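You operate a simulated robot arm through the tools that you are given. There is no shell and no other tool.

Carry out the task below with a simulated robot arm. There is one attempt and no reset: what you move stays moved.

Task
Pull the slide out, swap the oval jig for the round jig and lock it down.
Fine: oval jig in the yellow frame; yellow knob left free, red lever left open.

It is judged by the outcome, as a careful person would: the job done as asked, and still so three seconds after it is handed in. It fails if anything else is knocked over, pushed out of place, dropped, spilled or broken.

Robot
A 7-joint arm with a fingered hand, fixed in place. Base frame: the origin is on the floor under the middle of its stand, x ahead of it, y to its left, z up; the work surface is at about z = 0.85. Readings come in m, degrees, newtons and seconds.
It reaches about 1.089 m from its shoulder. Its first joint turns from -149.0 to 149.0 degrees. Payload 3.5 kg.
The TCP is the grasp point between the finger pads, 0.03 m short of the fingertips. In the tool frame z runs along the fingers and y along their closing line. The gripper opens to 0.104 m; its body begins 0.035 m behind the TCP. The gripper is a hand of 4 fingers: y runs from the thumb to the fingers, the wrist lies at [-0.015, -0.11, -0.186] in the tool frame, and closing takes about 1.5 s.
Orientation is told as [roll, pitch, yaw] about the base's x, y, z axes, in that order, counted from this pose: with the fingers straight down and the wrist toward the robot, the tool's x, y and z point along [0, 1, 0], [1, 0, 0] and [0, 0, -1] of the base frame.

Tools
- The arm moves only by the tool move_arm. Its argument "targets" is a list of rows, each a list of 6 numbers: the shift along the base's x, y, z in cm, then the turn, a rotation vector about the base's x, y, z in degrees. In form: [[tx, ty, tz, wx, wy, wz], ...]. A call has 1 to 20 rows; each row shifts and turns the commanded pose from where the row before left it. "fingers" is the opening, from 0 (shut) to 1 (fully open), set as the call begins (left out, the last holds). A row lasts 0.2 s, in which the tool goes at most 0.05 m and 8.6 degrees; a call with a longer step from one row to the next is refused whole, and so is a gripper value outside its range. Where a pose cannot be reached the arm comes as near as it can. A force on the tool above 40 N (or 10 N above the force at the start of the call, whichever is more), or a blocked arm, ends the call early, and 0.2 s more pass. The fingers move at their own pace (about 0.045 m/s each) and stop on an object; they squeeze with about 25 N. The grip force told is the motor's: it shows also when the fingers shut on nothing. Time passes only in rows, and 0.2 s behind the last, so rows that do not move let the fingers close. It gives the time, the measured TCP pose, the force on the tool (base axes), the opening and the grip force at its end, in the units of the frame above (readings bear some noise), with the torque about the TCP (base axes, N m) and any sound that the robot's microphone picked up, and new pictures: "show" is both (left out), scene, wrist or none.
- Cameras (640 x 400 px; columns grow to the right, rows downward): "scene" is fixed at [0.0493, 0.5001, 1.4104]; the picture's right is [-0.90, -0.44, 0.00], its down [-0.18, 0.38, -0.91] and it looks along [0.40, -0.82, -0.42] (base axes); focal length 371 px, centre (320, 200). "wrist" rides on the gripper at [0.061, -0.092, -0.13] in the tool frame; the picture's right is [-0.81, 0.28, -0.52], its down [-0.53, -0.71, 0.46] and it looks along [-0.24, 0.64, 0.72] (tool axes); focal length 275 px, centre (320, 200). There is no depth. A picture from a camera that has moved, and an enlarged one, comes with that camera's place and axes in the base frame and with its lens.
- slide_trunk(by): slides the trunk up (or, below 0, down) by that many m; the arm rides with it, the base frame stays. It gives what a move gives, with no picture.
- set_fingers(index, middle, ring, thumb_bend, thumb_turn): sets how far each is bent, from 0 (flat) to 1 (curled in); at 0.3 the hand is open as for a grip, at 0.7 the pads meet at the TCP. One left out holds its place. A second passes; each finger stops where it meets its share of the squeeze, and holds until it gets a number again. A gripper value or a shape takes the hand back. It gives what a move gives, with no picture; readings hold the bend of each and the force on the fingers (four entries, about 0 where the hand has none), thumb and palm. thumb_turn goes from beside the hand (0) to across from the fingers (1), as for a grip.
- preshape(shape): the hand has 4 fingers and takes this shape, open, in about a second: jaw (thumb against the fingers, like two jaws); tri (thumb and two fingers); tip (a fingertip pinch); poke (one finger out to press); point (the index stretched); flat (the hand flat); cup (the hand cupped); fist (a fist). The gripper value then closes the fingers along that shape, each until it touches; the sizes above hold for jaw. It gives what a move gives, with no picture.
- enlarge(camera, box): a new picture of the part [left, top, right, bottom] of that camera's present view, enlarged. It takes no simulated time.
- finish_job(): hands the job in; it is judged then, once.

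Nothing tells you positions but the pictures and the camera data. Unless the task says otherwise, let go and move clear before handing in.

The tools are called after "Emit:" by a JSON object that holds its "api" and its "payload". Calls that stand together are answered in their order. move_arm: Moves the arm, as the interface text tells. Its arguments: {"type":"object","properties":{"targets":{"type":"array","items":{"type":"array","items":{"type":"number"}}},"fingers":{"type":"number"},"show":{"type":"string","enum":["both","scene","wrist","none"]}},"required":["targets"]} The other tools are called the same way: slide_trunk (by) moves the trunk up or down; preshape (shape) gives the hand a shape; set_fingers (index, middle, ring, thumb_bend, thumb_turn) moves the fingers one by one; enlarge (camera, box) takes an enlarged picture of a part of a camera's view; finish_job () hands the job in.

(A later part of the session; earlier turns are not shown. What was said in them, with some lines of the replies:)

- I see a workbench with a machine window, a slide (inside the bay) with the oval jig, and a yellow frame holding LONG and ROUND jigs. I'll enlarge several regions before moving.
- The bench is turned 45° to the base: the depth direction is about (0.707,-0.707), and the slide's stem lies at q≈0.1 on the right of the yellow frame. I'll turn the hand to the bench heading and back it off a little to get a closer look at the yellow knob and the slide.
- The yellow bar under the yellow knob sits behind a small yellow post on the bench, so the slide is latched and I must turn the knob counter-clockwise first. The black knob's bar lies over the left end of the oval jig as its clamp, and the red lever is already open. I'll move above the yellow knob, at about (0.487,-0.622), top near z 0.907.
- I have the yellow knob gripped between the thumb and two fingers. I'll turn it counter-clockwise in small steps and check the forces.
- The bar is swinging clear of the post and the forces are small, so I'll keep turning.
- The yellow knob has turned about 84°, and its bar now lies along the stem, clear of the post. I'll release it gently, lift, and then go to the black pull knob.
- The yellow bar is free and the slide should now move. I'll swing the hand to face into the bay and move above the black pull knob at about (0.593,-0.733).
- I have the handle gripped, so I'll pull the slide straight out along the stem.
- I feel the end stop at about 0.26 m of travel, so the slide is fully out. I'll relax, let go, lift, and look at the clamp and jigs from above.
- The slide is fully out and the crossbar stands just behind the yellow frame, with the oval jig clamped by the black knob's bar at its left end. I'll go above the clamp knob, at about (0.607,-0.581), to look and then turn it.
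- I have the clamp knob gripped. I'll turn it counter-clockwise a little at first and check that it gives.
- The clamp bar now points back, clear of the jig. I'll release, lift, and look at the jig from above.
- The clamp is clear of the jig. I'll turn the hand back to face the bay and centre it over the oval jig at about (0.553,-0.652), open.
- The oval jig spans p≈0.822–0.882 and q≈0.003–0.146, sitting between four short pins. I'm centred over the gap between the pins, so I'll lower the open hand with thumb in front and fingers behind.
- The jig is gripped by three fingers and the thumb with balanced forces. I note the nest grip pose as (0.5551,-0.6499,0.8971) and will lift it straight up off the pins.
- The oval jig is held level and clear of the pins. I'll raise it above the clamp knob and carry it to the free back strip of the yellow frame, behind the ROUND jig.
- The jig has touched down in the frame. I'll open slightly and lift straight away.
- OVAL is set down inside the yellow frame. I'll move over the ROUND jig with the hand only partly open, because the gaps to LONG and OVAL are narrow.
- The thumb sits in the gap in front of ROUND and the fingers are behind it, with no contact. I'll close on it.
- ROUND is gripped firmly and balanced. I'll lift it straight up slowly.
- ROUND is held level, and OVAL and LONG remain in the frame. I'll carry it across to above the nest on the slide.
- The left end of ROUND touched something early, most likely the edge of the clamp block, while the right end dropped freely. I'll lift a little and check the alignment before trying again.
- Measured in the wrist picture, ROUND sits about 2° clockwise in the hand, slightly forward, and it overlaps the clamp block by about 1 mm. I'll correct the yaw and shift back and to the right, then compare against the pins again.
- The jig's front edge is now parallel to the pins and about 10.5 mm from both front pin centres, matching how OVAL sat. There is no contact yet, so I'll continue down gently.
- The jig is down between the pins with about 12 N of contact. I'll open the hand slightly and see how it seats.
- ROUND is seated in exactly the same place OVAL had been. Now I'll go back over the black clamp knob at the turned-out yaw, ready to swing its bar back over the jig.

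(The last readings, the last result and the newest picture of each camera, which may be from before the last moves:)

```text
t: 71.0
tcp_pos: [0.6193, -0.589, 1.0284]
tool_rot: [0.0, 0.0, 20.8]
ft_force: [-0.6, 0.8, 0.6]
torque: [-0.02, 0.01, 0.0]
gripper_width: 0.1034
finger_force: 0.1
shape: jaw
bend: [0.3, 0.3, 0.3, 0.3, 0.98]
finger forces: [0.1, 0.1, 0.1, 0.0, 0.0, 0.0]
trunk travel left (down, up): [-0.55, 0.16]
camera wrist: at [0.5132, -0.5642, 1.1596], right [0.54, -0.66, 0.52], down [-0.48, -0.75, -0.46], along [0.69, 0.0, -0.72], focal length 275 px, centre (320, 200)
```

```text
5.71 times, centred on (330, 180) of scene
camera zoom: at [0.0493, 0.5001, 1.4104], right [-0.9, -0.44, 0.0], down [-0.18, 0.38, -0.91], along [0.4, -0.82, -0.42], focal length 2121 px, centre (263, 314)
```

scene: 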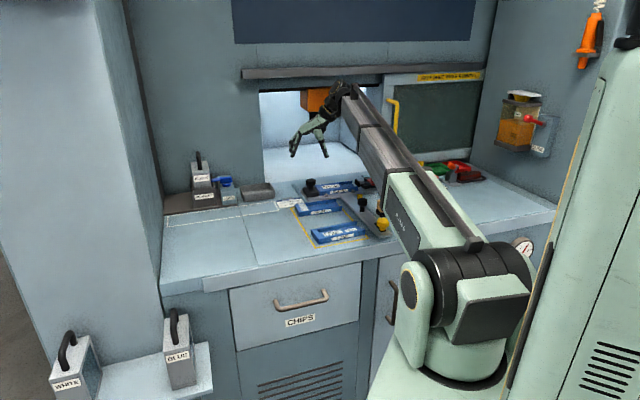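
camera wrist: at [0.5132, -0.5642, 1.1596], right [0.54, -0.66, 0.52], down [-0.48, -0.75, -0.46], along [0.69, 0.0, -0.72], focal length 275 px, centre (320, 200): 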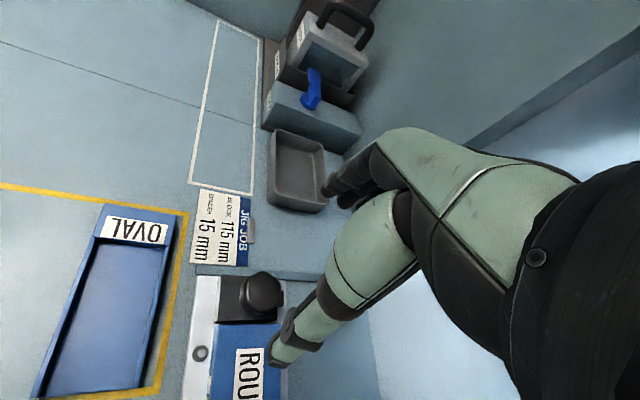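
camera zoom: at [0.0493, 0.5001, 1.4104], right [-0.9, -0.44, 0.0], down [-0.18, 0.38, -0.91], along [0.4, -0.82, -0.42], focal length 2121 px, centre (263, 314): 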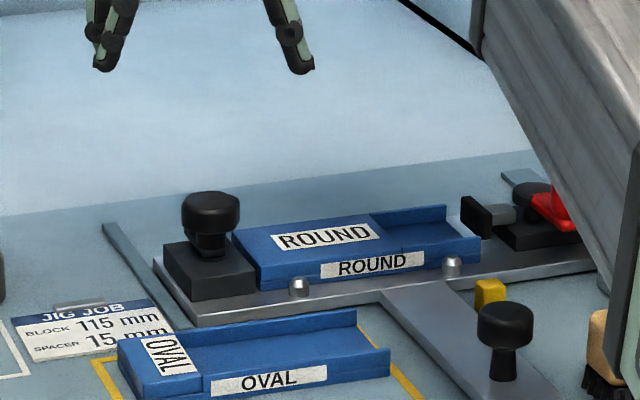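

Emit:
{"api": "move_arm", "payload": {"targets": [[-0.28, -0.25, -3, 0, 0, 0], [0, 0, -3, 0, 0, 0], [0, 0, -2.5, 0, 0, 0], [0, 0, -1.2, 0, 0, 0], [0, 0, 0, 0, 0, 0]], "show": "wrist"}}

Emit:
{"api": "enlarge", "payload": {"camera": "scene", "box": [285, 145, 375, 215]}}

Emit:
{"api": "enlarge", "payload": {"camera": "wrist", "box": [200, 180, 424, 340]}}

```text
t: 72.2
tcp_pos: [0.6175, -0.5935, 0.9303]
tool_rot: [0.1, -0.1, 20.7]
ft_force: [0.1, -0.1, 0.4]
torque: [-0.03, -0.02, -0.02]
gripper_width: 0.1037
finger_force: 0.0
shape: jaw
bend: [0.3, 0.3, 0.3, 0.3, 0.98]
finger forces: [0.0, 0.0, 0.1, 0.0, 0.0, 0.0]
trunk travel left (down, up): [-0.55, 0.16]
camera wrist: at [0.5115, -0.5672, 1.0608], right [0.54, -0.66, 0.52], down [-0.48, -0.75, -0.46], along [0.69, 0.0, -0.72], focal length 275 px, centre (320, 200)
```

wrist: 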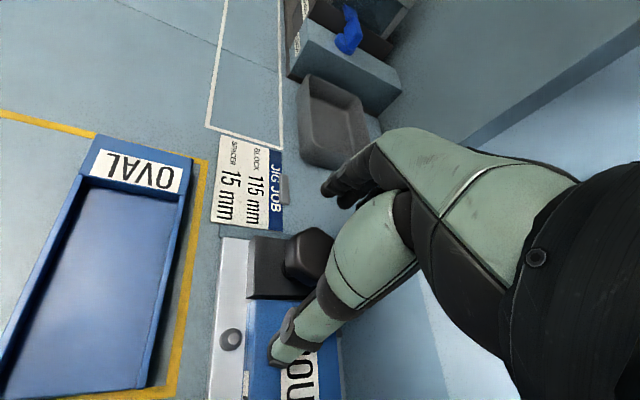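

```text
5.71 times, centred on (330, 180) of scene
camera zoom: at [0.0493, 0.5001, 1.4104], right [-0.9, -0.44, 0.0], down [-0.18, 0.38, -0.91], along [0.4, -0.82, -0.42], focal length 2121 px, centre (263, 314)
```

zoom: 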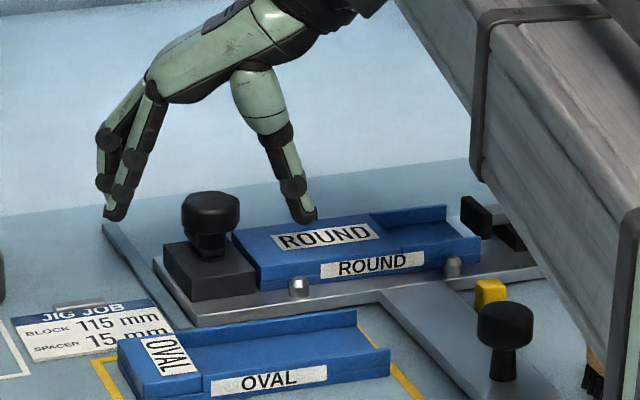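

```text
2.50 times, centred on (312, 260) of wrist
camera zoom: at [0.5115, -0.5672, 1.0608], right [0.54, -0.66, 0.52], down [-0.48, -0.75, -0.46], along [0.69, 0.0, -0.72], focal length 688 px, centre (340, 50)
```

zoom: 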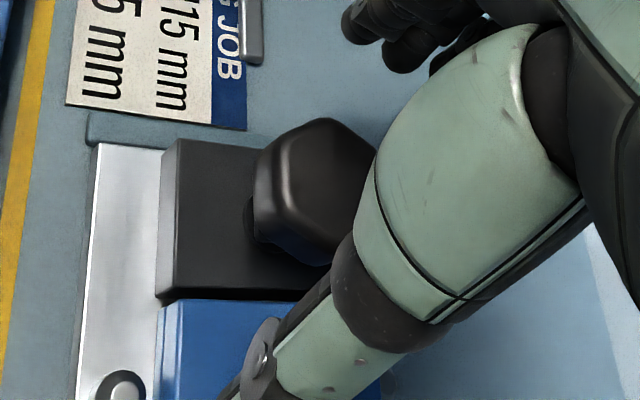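

Emit:
{"api": "move_arm", "payload": {"targets": [[-0.15, 0, 0.1, 0, 0, 0], [0, 0, 0, 0, 0, 0], [0, 0, 0, 0, 0, 0], [0, 0, 0, 0, 0, 0], [0, 0, 0, 0, 0, 0], [0, 0, 0, 0, 0, 0], [0, 0, 0, 0, 0, 0]], "fingers": 0.0, "show": "wrist"}}

Emit:
{"api": "enlarge", "payload": {"camera": "scene", "box": [285, 145, 375, 215]}}

```text
t: 73.8
tcp_pos: [0.6152, -0.5923, 0.9309]
tool_rot: [0.0, -0.1, 20.7]
ft_force: [-2.7, 0.2, -0.7]
torque: [0.02, 0.07, 0.0]
gripper_width: 0.029
finger_force: 24.8
shape: jaw
bend: [0.74, 0.55, 0.59, 0.74, 1.0]
finger forces: [12.4, 7.0, 0.1, 0.0, 21.9, 0.0]
trunk travel left (down, up): [-0.55, 0.16]
camera wrist: at [0.5094, -0.5675, 1.0627], right [0.54, -0.66, 0.52], down [-0.48, -0.75, -0.46], along [0.69, 0.0, -0.72], focal length 275 px, centre (320, 200)
```

wrist: 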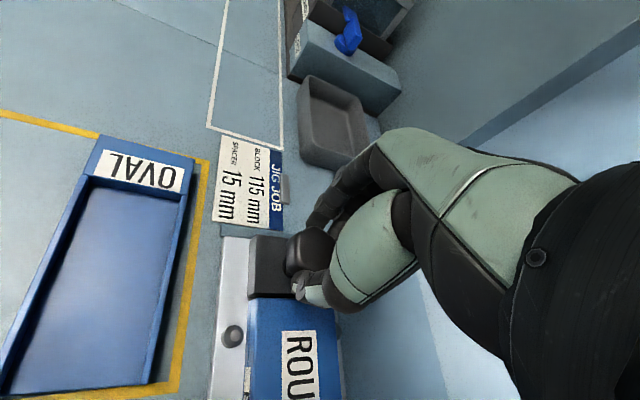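

```text
5.71 times, centred on (330, 180) of scene
camera zoom: at [0.0493, 0.5001, 1.4104], right [-0.9, -0.44, 0.0], down [-0.18, 0.38, -0.91], along [0.4, -0.82, -0.42], focal length 2121 px, centre (263, 314)
```

zoom: 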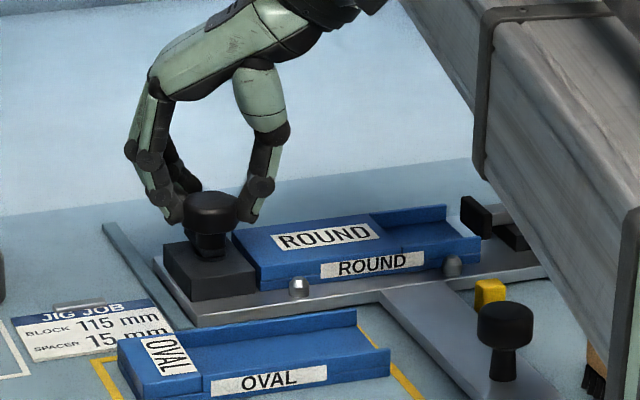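

The knob is gripped. I'll turn it clockwise to bring the bar over ROUND, checking the forces as I go.

Emit:
{"api": "move_arm", "payload": {"targets": [[0, 0, 0, 0, 0, -6], [0, 0, 0, 0, 0, -7], [0, 0, 0, 0, 0, -7], [0, 0, 0, 0, 0, 0]], "show": "none"}}

Emit:
{"api": "enlarge", "payload": {"camera": "scene", "box": [285, 145, 375, 215]}}

```text
t: 74.8
tcp_pos: [0.6147, -0.5905, 0.9322]
tool_rot: [0.0, 0.0, 0.6]
ft_force: [1.3, 0.2, 2.7]
torque: [0.0, -0.05, 0.0]
gripper_width: 0.029
finger_force: 25.4
shape: jaw
bend: [0.74, 0.55, 0.59, 0.74, 1.0]
finger forces: [13.8, 8.8, 0.0, 0.1, 21.8, 0.0]
trunk travel left (down, up): [-0.55, 0.16]
```

```text
5.71 times, centred on (330, 180) of scene
camera zoom: at [0.0493, 0.5001, 1.4104], right [-0.9, -0.44, 0.0], down [-0.18, 0.38, -0.91], along [0.4, -0.82, -0.42], focal length 2121 px, centre (263, 314)
```

zoom: 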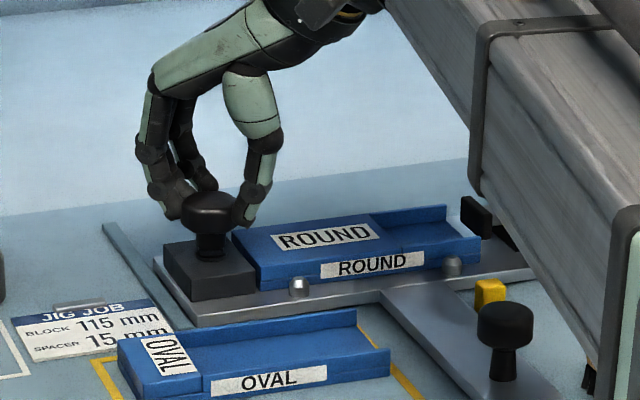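

Emit:
{"api": "move_arm", "payload": {"targets": [[0, 0, 0, 0, 0, -7], [0, 0, 0, 0, 0, -7], [0, 0, 0, 0, 0, -7], [0, 0, 0, 0, 0, -7], [0, 0, 0, 0, 0, 0]], "show": "wrist"}}

Emit:
{"api": "enlarge", "payload": {"camera": "scene", "box": [285, 155, 345, 200]}}

```text
t: 76.0
tcp_pos: [0.614, -0.5904, 0.9334]
tool_rot: [0.0, 0.0, -27.4]
ft_force: [4.7, 1.8, 4.0]
torque: [-0.01, -0.17, 0.05]
gripper_width: 0.0289
finger_force: 25.8
shape: jaw
bend: [0.74, 0.54, 0.59, 0.75, 1.0]
finger forces: [16.5, 7.9, 0.0, 0.0, 21.4, 0.1]
trunk travel left (down, up): [-0.55, 0.16]
camera wrist: at [0.5626, -0.4945, 1.0624], right [-0.13, -0.85, 0.52], down [-0.88, -0.15, -0.46], along [0.46, -0.51, -0.72], focal length 275 px, centre (320, 200)
```

wrist: 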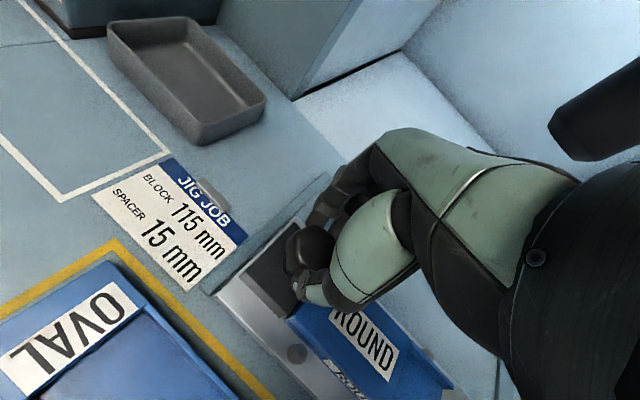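

```text
8.89 times, centred on (315, 178) of scene
camera zoom: at [0.0493, 0.5001, 1.4104], right [-0.9, -0.44, 0.0], down [-0.18, 0.38, -0.91], along [0.4, -0.82, -0.42], focal length 3299 px, centre (364, 400)
```

zoom: 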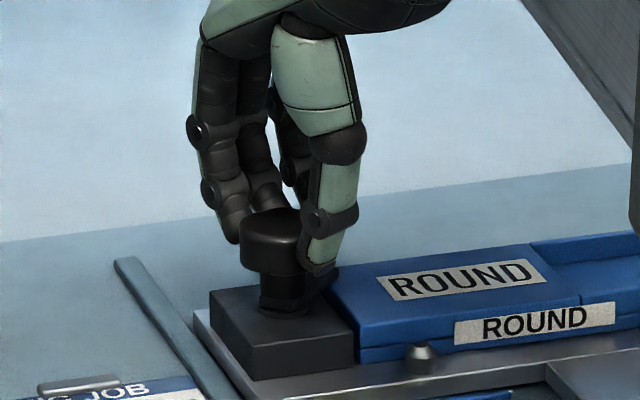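

Emit:
{"api": "move_arm", "payload": {"targets": [[0.05, 0, 0, 0, 0, -7], [0.05, 0, 0, 0, 0, -7], [0.05, 0, 0, 0, 0, -7], [0, 0, 0, 0, 0, 0]], "show": "wrist"}}

Emit:
{"api": "enlarge", "payload": {"camera": "scene", "box": [285, 155, 345, 200]}}

```text
t: 77.0
tcp_pos: [0.6155, -0.5919, 0.9314]
tool_rot: [0.0, 0.0, -48.4]
ft_force: [-0.2, 4.7, 1.1]
torque: [0.07, -0.02, 0.01]
gripper_width: 0.0288
finger_force: 25.3
shape: jaw
bend: [0.74, 0.55, 0.59, 0.75, 1.0]
finger forces: [14.0, 6.9, 0.0, 0.0, 23.4, 0.0]
trunk travel left (down, up): [-0.55, 0.16]
camera wrist: at [0.6018, -0.4821, 1.0627], right [-0.42, -0.74, 0.52], down [-0.87, 0.18, -0.46], along [0.25, -0.64, -0.72], focal length 275 px, centre (320, 200)
```

wrist: 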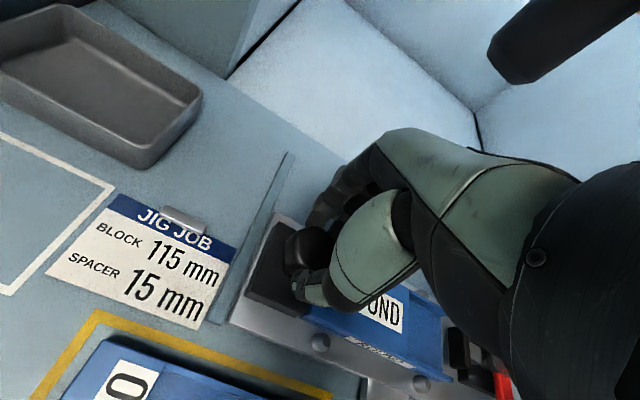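

```text
8.89 times, centred on (315, 178) of scene
camera zoom: at [0.0493, 0.5001, 1.4104], right [-0.9, -0.44, 0.0], down [-0.18, 0.38, -0.91], along [0.4, -0.82, -0.42], focal length 3299 px, centre (364, 400)
```

zoom: 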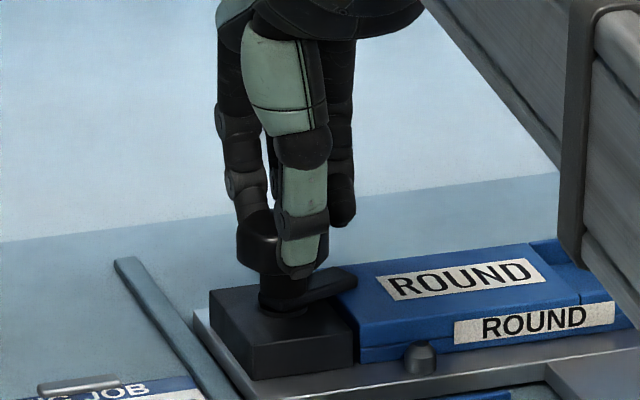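

Emit:
{"api": "move_arm", "payload": {"targets": [[0, 0.05, 0, 0, 0, -6], [0, 0.05, 0, 0, 0, -6], [0, 0.05, 0, 0, 0, -5], [0, 0, 0, 0, 0, 0]], "show": "wrist"}}

Emit:
{"api": "enlarge", "payload": {"camera": "scene", "box": [285, 155, 345, 200]}}

```text
t: 78.0
tcp_pos: [0.6156, -0.5903, 0.9329]
tool_rot: [0.0, 0.1, -65.3]
ft_force: [1.8, 0.8, 3.5]
torque: [-0.05, -0.1, -0.03]
gripper_width: 0.029
finger_force: 25.5
shape: jaw
bend: [0.74, 0.55, 0.59, 0.75, 1.0]
finger forces: [15.6, 8.2, 0.1, 0.0, 22.2, 0.0]
trunk travel left (down, up): [-0.55, 0.16]
camera wrist: at [0.6344, -0.4813, 1.0625], right [-0.62, -0.59, 0.52], down [-0.78, 0.43, -0.46], along [0.05, -0.69, -0.72], focal length 275 px, centre (320, 200)
```

wrist: 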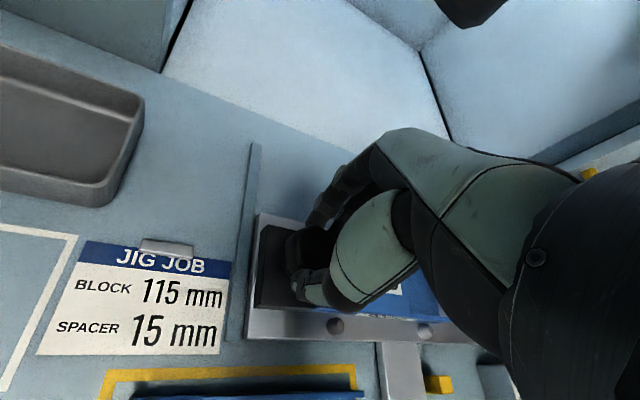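

```text
8.89 times, centred on (315, 178) of scene
camera zoom: at [0.0493, 0.5001, 1.4104], right [-0.9, -0.44, 0.0], down [-0.18, 0.38, -0.91], along [0.4, -0.82, -0.42], focal length 3299 px, centre (364, 400)
```

zoom: 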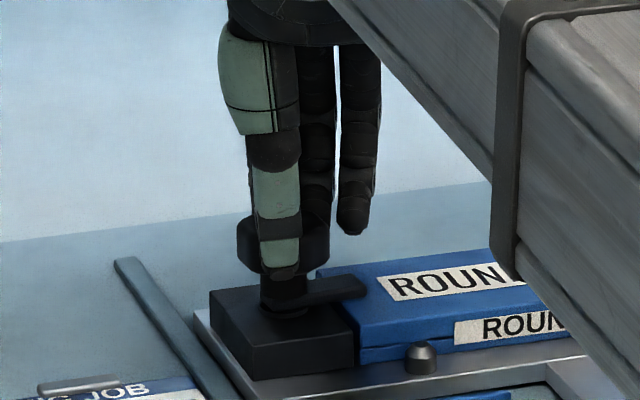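

Emit:
{"api": "move_arm", "payload": {"targets": [[0, 0, 0, 0, 0, -3], [0, 0, 0, 0, 0, -3], [0, 0, 0, 0, 0, 0]], "show": "none"}}

Emit:
{"api": "enlarge", "payload": {"camera": "scene", "box": [285, 155, 345, 200]}}

```text
t: 78.8
tcp_pos: [0.6169, -0.5902, 0.9329]
tool_rot: [0.0, 0.0, -71.3]
ft_force: [2.3, -1.6, 3.1]
torque: [-0.1, -0.1, 0.06]
gripper_width: 0.0287
finger_force: 24.7
shape: jaw
bend: [0.74, 0.55, 0.59, 0.75, 1.0]
finger forces: [15.7, 8.7, 0.0, 0.0, 21.5, 0.0]
trunk travel left (down, up): [-0.55, 0.16]
```

```text
8.89 times, centred on (315, 178) of scene
camera zoom: at [0.0493, 0.5001, 1.4104], right [-0.9, -0.44, 0.0], down [-0.18, 0.38, -0.91], along [0.4, -0.82, -0.42], focal length 3299 px, centre (364, 400)
```

zoom: 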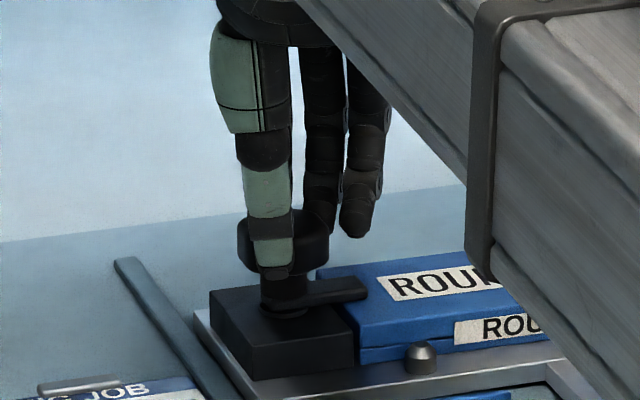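

The clamp bar is back over the left end of ROUND, as it was on OVAL. I'll let go, lift, and inspect.

Emit:
{"api": "move_arm", "payload": {"targets": [[0, 0, 0, 0, 0, 0], [0, 0, 0, 0, 0, 0], [0, 0, 0.3, 0, 0, 0], [0, 0, 2, 0, 0, 0], [0, 0, 4, 0, 0, 0], [0, 0, 4, 0, 0, 0], [0, 0, 0, 0, 0, 0]], "fingers": 0.6}}

Emit:
{"api": "enlarge", "payload": {"camera": "wrist", "box": [180, 180, 400, 360]}}

Emit:
{"api": "enlarge", "payload": {"camera": "scene", "box": [285, 155, 345, 200]}}

```text
t: 80.4
tcp_pos: [0.6156, -0.5897, 1.0354]
tool_rot: [0.0, 0.1, -71.3]
ft_force: [-1.3, 0.6, 0.5]
torque: [0.03, 0.03, -0.02]
gripper_width: 0.062
finger_force: 0.0
shape: jaw
bend: [0.29, 0.41, 0.37, 0.65, 1.0]
finger forces: [0.0, 0.0, 0.0, 0.1, 0.1, 0.0]
trunk travel left (down, up): [-0.55, 0.16]
camera wrist: at [0.6454, -0.4832, 1.1652], right [-0.68, -0.52, 0.52], down [-0.73, 0.5, -0.46], along [-0.02, -0.69, -0.72], focal length 275 px, centre (320, 200)
```

scene: 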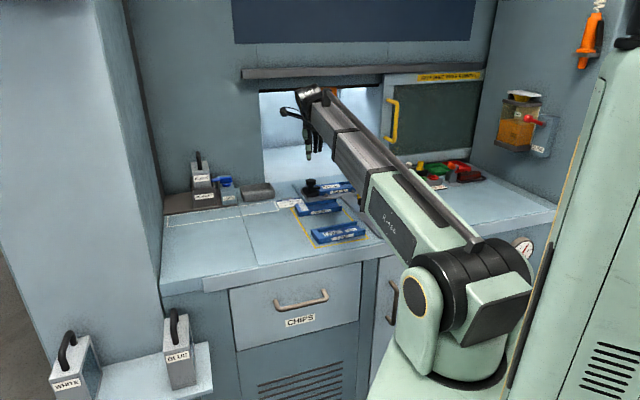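
wrist: 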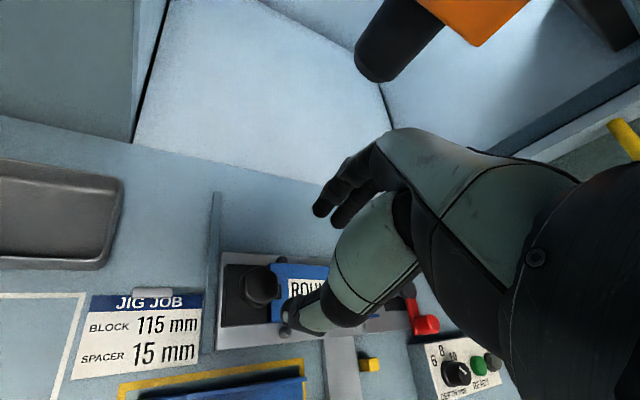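

```text
2.22 times, centred on (290, 270) of wrist
camera zoom: at [0.6454, -0.4832, 1.1652], right [-0.68, -0.52, 0.52], down [-0.73, 0.5, -0.46], along [-0.02, -0.69, -0.72], focal length 612 px, centre (387, 44)
```

zoom: 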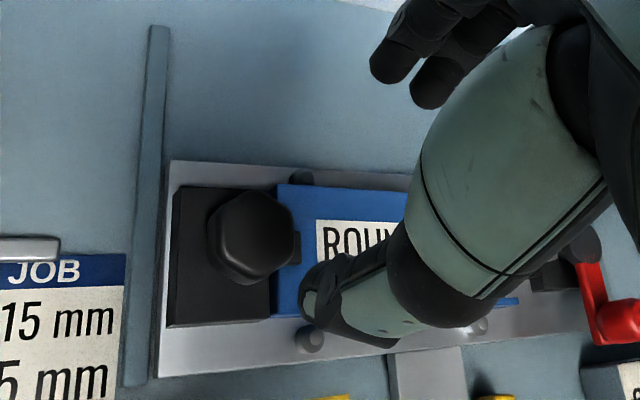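

```text
8.89 times, centred on (315, 178) of scene
camera zoom: at [0.0493, 0.5001, 1.4104], right [-0.9, -0.44, 0.0], down [-0.18, 0.38, -0.91], along [0.4, -0.82, -0.42], focal length 3299 px, centre (364, 400)
```

zoom: 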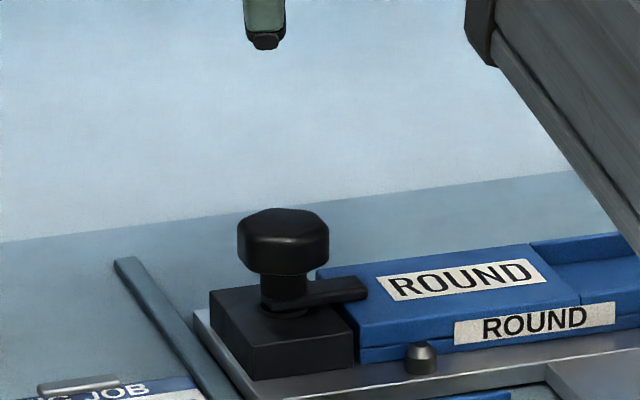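

The bar rests over ROUND's left end just as it did on OVAL. I'll raise the hand and retreat so that I can inspect the whole bench.

Emit:
{"api": "move_arm", "payload": {"targets": [[0, 0, 4, 0, 0, 0], [0, 0, 4, 0, 0, 0], [-3, 1, 1.5, 0, 0, 4], [-4, 1, 1, 0, 0, 5], [-4, 1, 0, 0, 0, 6], [-4, 1, 0, 0, 0, 6], [-4, 1, 0, 0, 0, 5], [-3, 1, 0, 0, 0, 0], [0, 0, 0, 0, 0, 0]], "fingers": 1.0}}

Emit:
{"api": "enlarge", "payload": {"camera": "scene", "box": [285, 155, 395, 225]}}

Emit:
{"api": "enlarge", "payload": {"camera": "wrist", "box": [150, 100, 390, 280]}}

Emit:
{"api": "enlarge", "payload": {"camera": "scene", "box": [280, 185, 400, 255]}}

```text
t: 82.4
tcp_pos: [0.3941, -0.5306, 1.1415]
tool_rot: [-0.1, 0.0, -45.3]
ft_force: [0.2, -0.1, 0.0]
torque: [0.02, -0.02, 0.0]
gripper_width: 0.1036
finger_force: 0.0
shape: jaw
bend: [0.3, 0.3, 0.3, 0.3, 0.98]
finger forces: [0.0, 0.0, 0.0, 0.0, 0.1, 0.0]
trunk travel left (down, up): [-0.55, 0.16]
camera wrist: at [0.3753, -0.4221, 1.2733], right [-0.38, -0.77, 0.52], down [-0.88, 0.13, -0.46], along [0.28, -0.63, -0.72], focal length 275 px, centre (320, 200)
```

scene: 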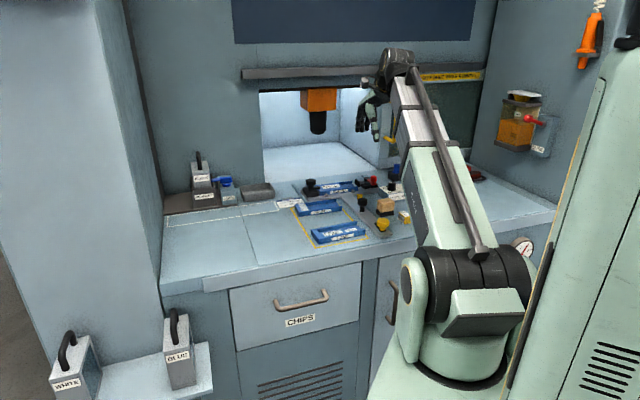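
wrist: 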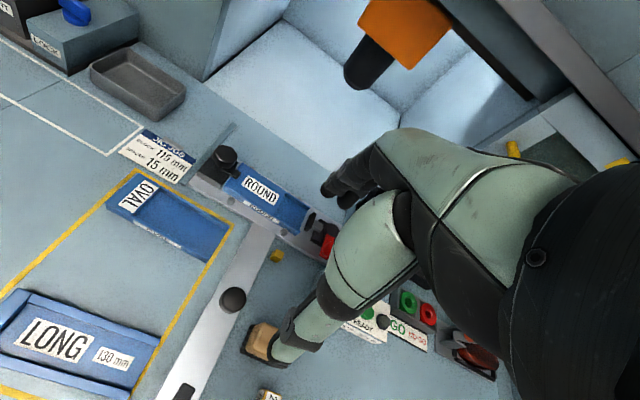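

```text
5.71 times, centred on (340, 190) of scene
camera zoom: at [0.0493, 0.5001, 1.4104], right [-0.9, -0.44, 0.0], down [-0.18, 0.38, -0.91], along [0.4, -0.82, -0.42], focal length 2121 px, centre (206, 257)
```

zoom: 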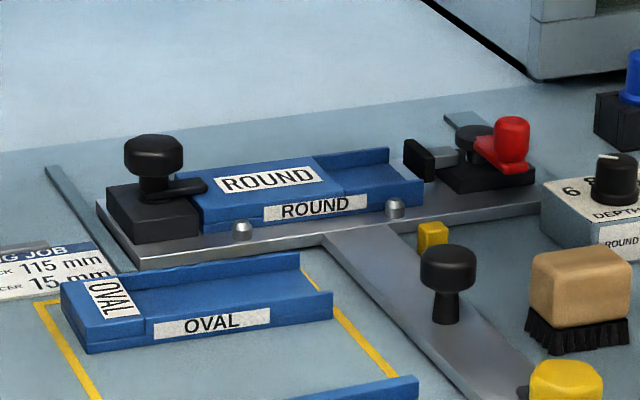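

```text
2.22 times, centred on (270, 190) of wrist
camera zoom: at [0.3753, -0.4221, 1.2733], right [-0.38, -0.77, 0.52], down [-0.88, 0.13, -0.46], along [0.28, -0.63, -0.72], focal length 612 px, centre (431, 222)
```

zoom: 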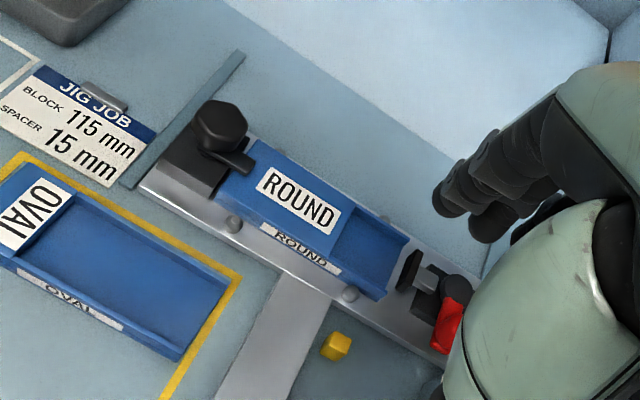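

```text
5.33 times, centred on (340, 220) of scene
camera zoom: at [0.0493, 0.5001, 1.4104], right [-0.9, -0.44, 0.0], down [-0.18, 0.38, -0.91], along [0.4, -0.82, -0.42], focal length 1979 px, centre (213, 93)
```

zoom: 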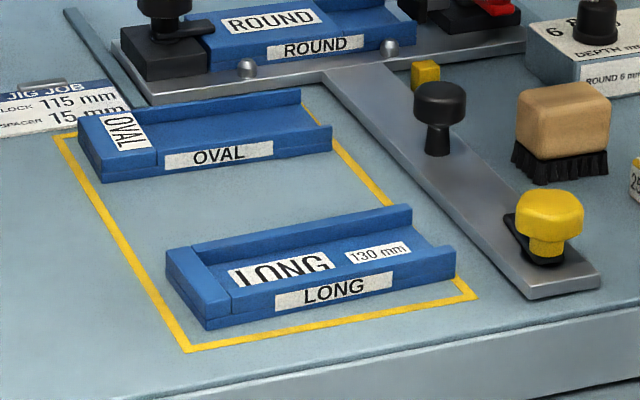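

Everything looks right from here. I want to check closely that OVAL lies fully inside the yellow frame at its right end, and that the clamp bar is properly on ROUND.

Emit:
{"api": "enlarge", "payload": {"camera": "wrist", "box": [100, 160, 250, 270]}}

Emit:
{"api": "enlarge", "payload": {"camera": "scene", "box": [288, 190, 348, 225]}}

Emit:
{"api": "enlarge", "payload": {"camera": "wrist", "box": [190, 130, 290, 200]}}

```text
3.64 times, centred on (175, 215) of wrist
camera zoom: at [0.3753, -0.4221, 1.2733], right [-0.38, -0.77, 0.52], down [-0.88, 0.13, -0.46], along [0.28, -0.63, -0.72], focal length 1001 px, centre (847, 146)
```

zoom: 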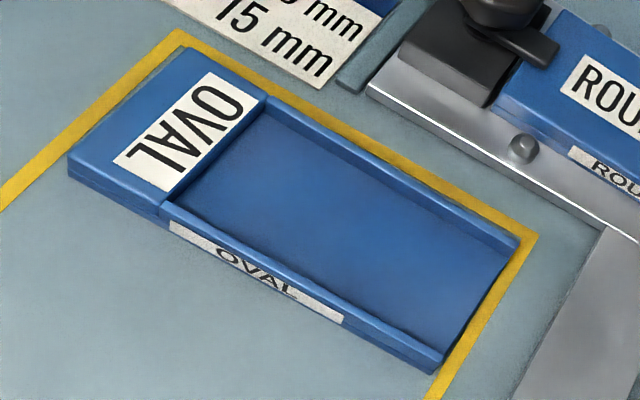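

```text
10.67 times, centred on (318, 208) of scene
camera zoom: at [0.0493, 0.5001, 1.4104], right [-0.9, -0.44, 0.0], down [-0.18, 0.38, -0.91], along [0.4, -0.82, -0.42], focal length 3959 px, centre (341, 120)
```

zoom: 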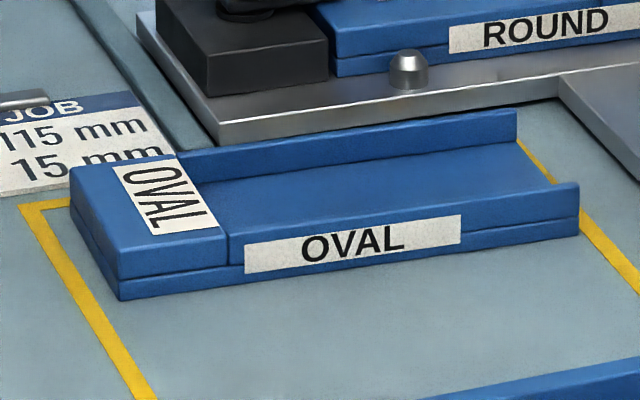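

```text
5.71 times, centred on (240, 165) of wrist
camera zoom: at [0.3753, -0.4221, 1.2733], right [-0.38, -0.77, 0.52], down [-0.88, 0.13, -0.46], along [0.28, -0.63, -0.72], focal length 1573 px, centre (777, 400)
```

zoom: 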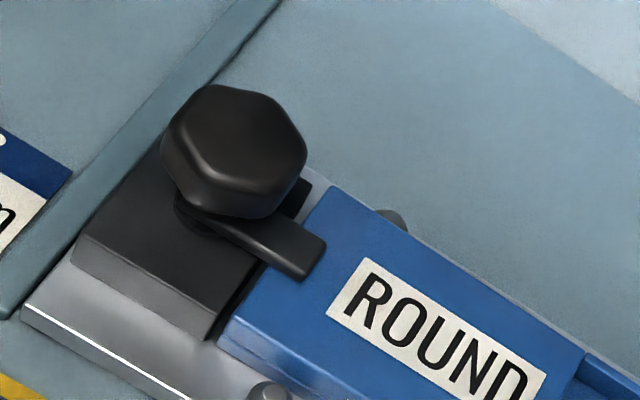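

ROUND is seated between the pins with the black clamp bar over its end, at the same angle it had on OVAL. OVAL and LONG lie inside the yellow frame, the slide is fully out, the yellow knob is free, the red lever is open, and the hand is clear, so I'm handing in.

Emit:
{"api": "finish_job", "payload": {}}

```text
The job is handed in.
```

The slide is pulled out to its stop, about 0.26 m, and the round jig sits between the pins where the oval jig was. It is locked with the black knob, whose bar is back over the jig's left end at the same angle it had on the oval jig.

- **Oval jig:** it lies in the back strip of the yellow frame, fully inside the line, though its right end clears the line by only a few millimetres.
- **Left as you allowed:** the yellow knob is free, with its bar turned along the stem, and the red lever is still open.
- **Everything else:** the long jig, the brush and the job card look unmoved in the last pictures. The hand is empty and clear of the bench.

On the first try, the round jig's left end caught what looked like the edge of the clamp block. I lifted it, straightened it and set it down again. The last pictures show it flat and aligned.
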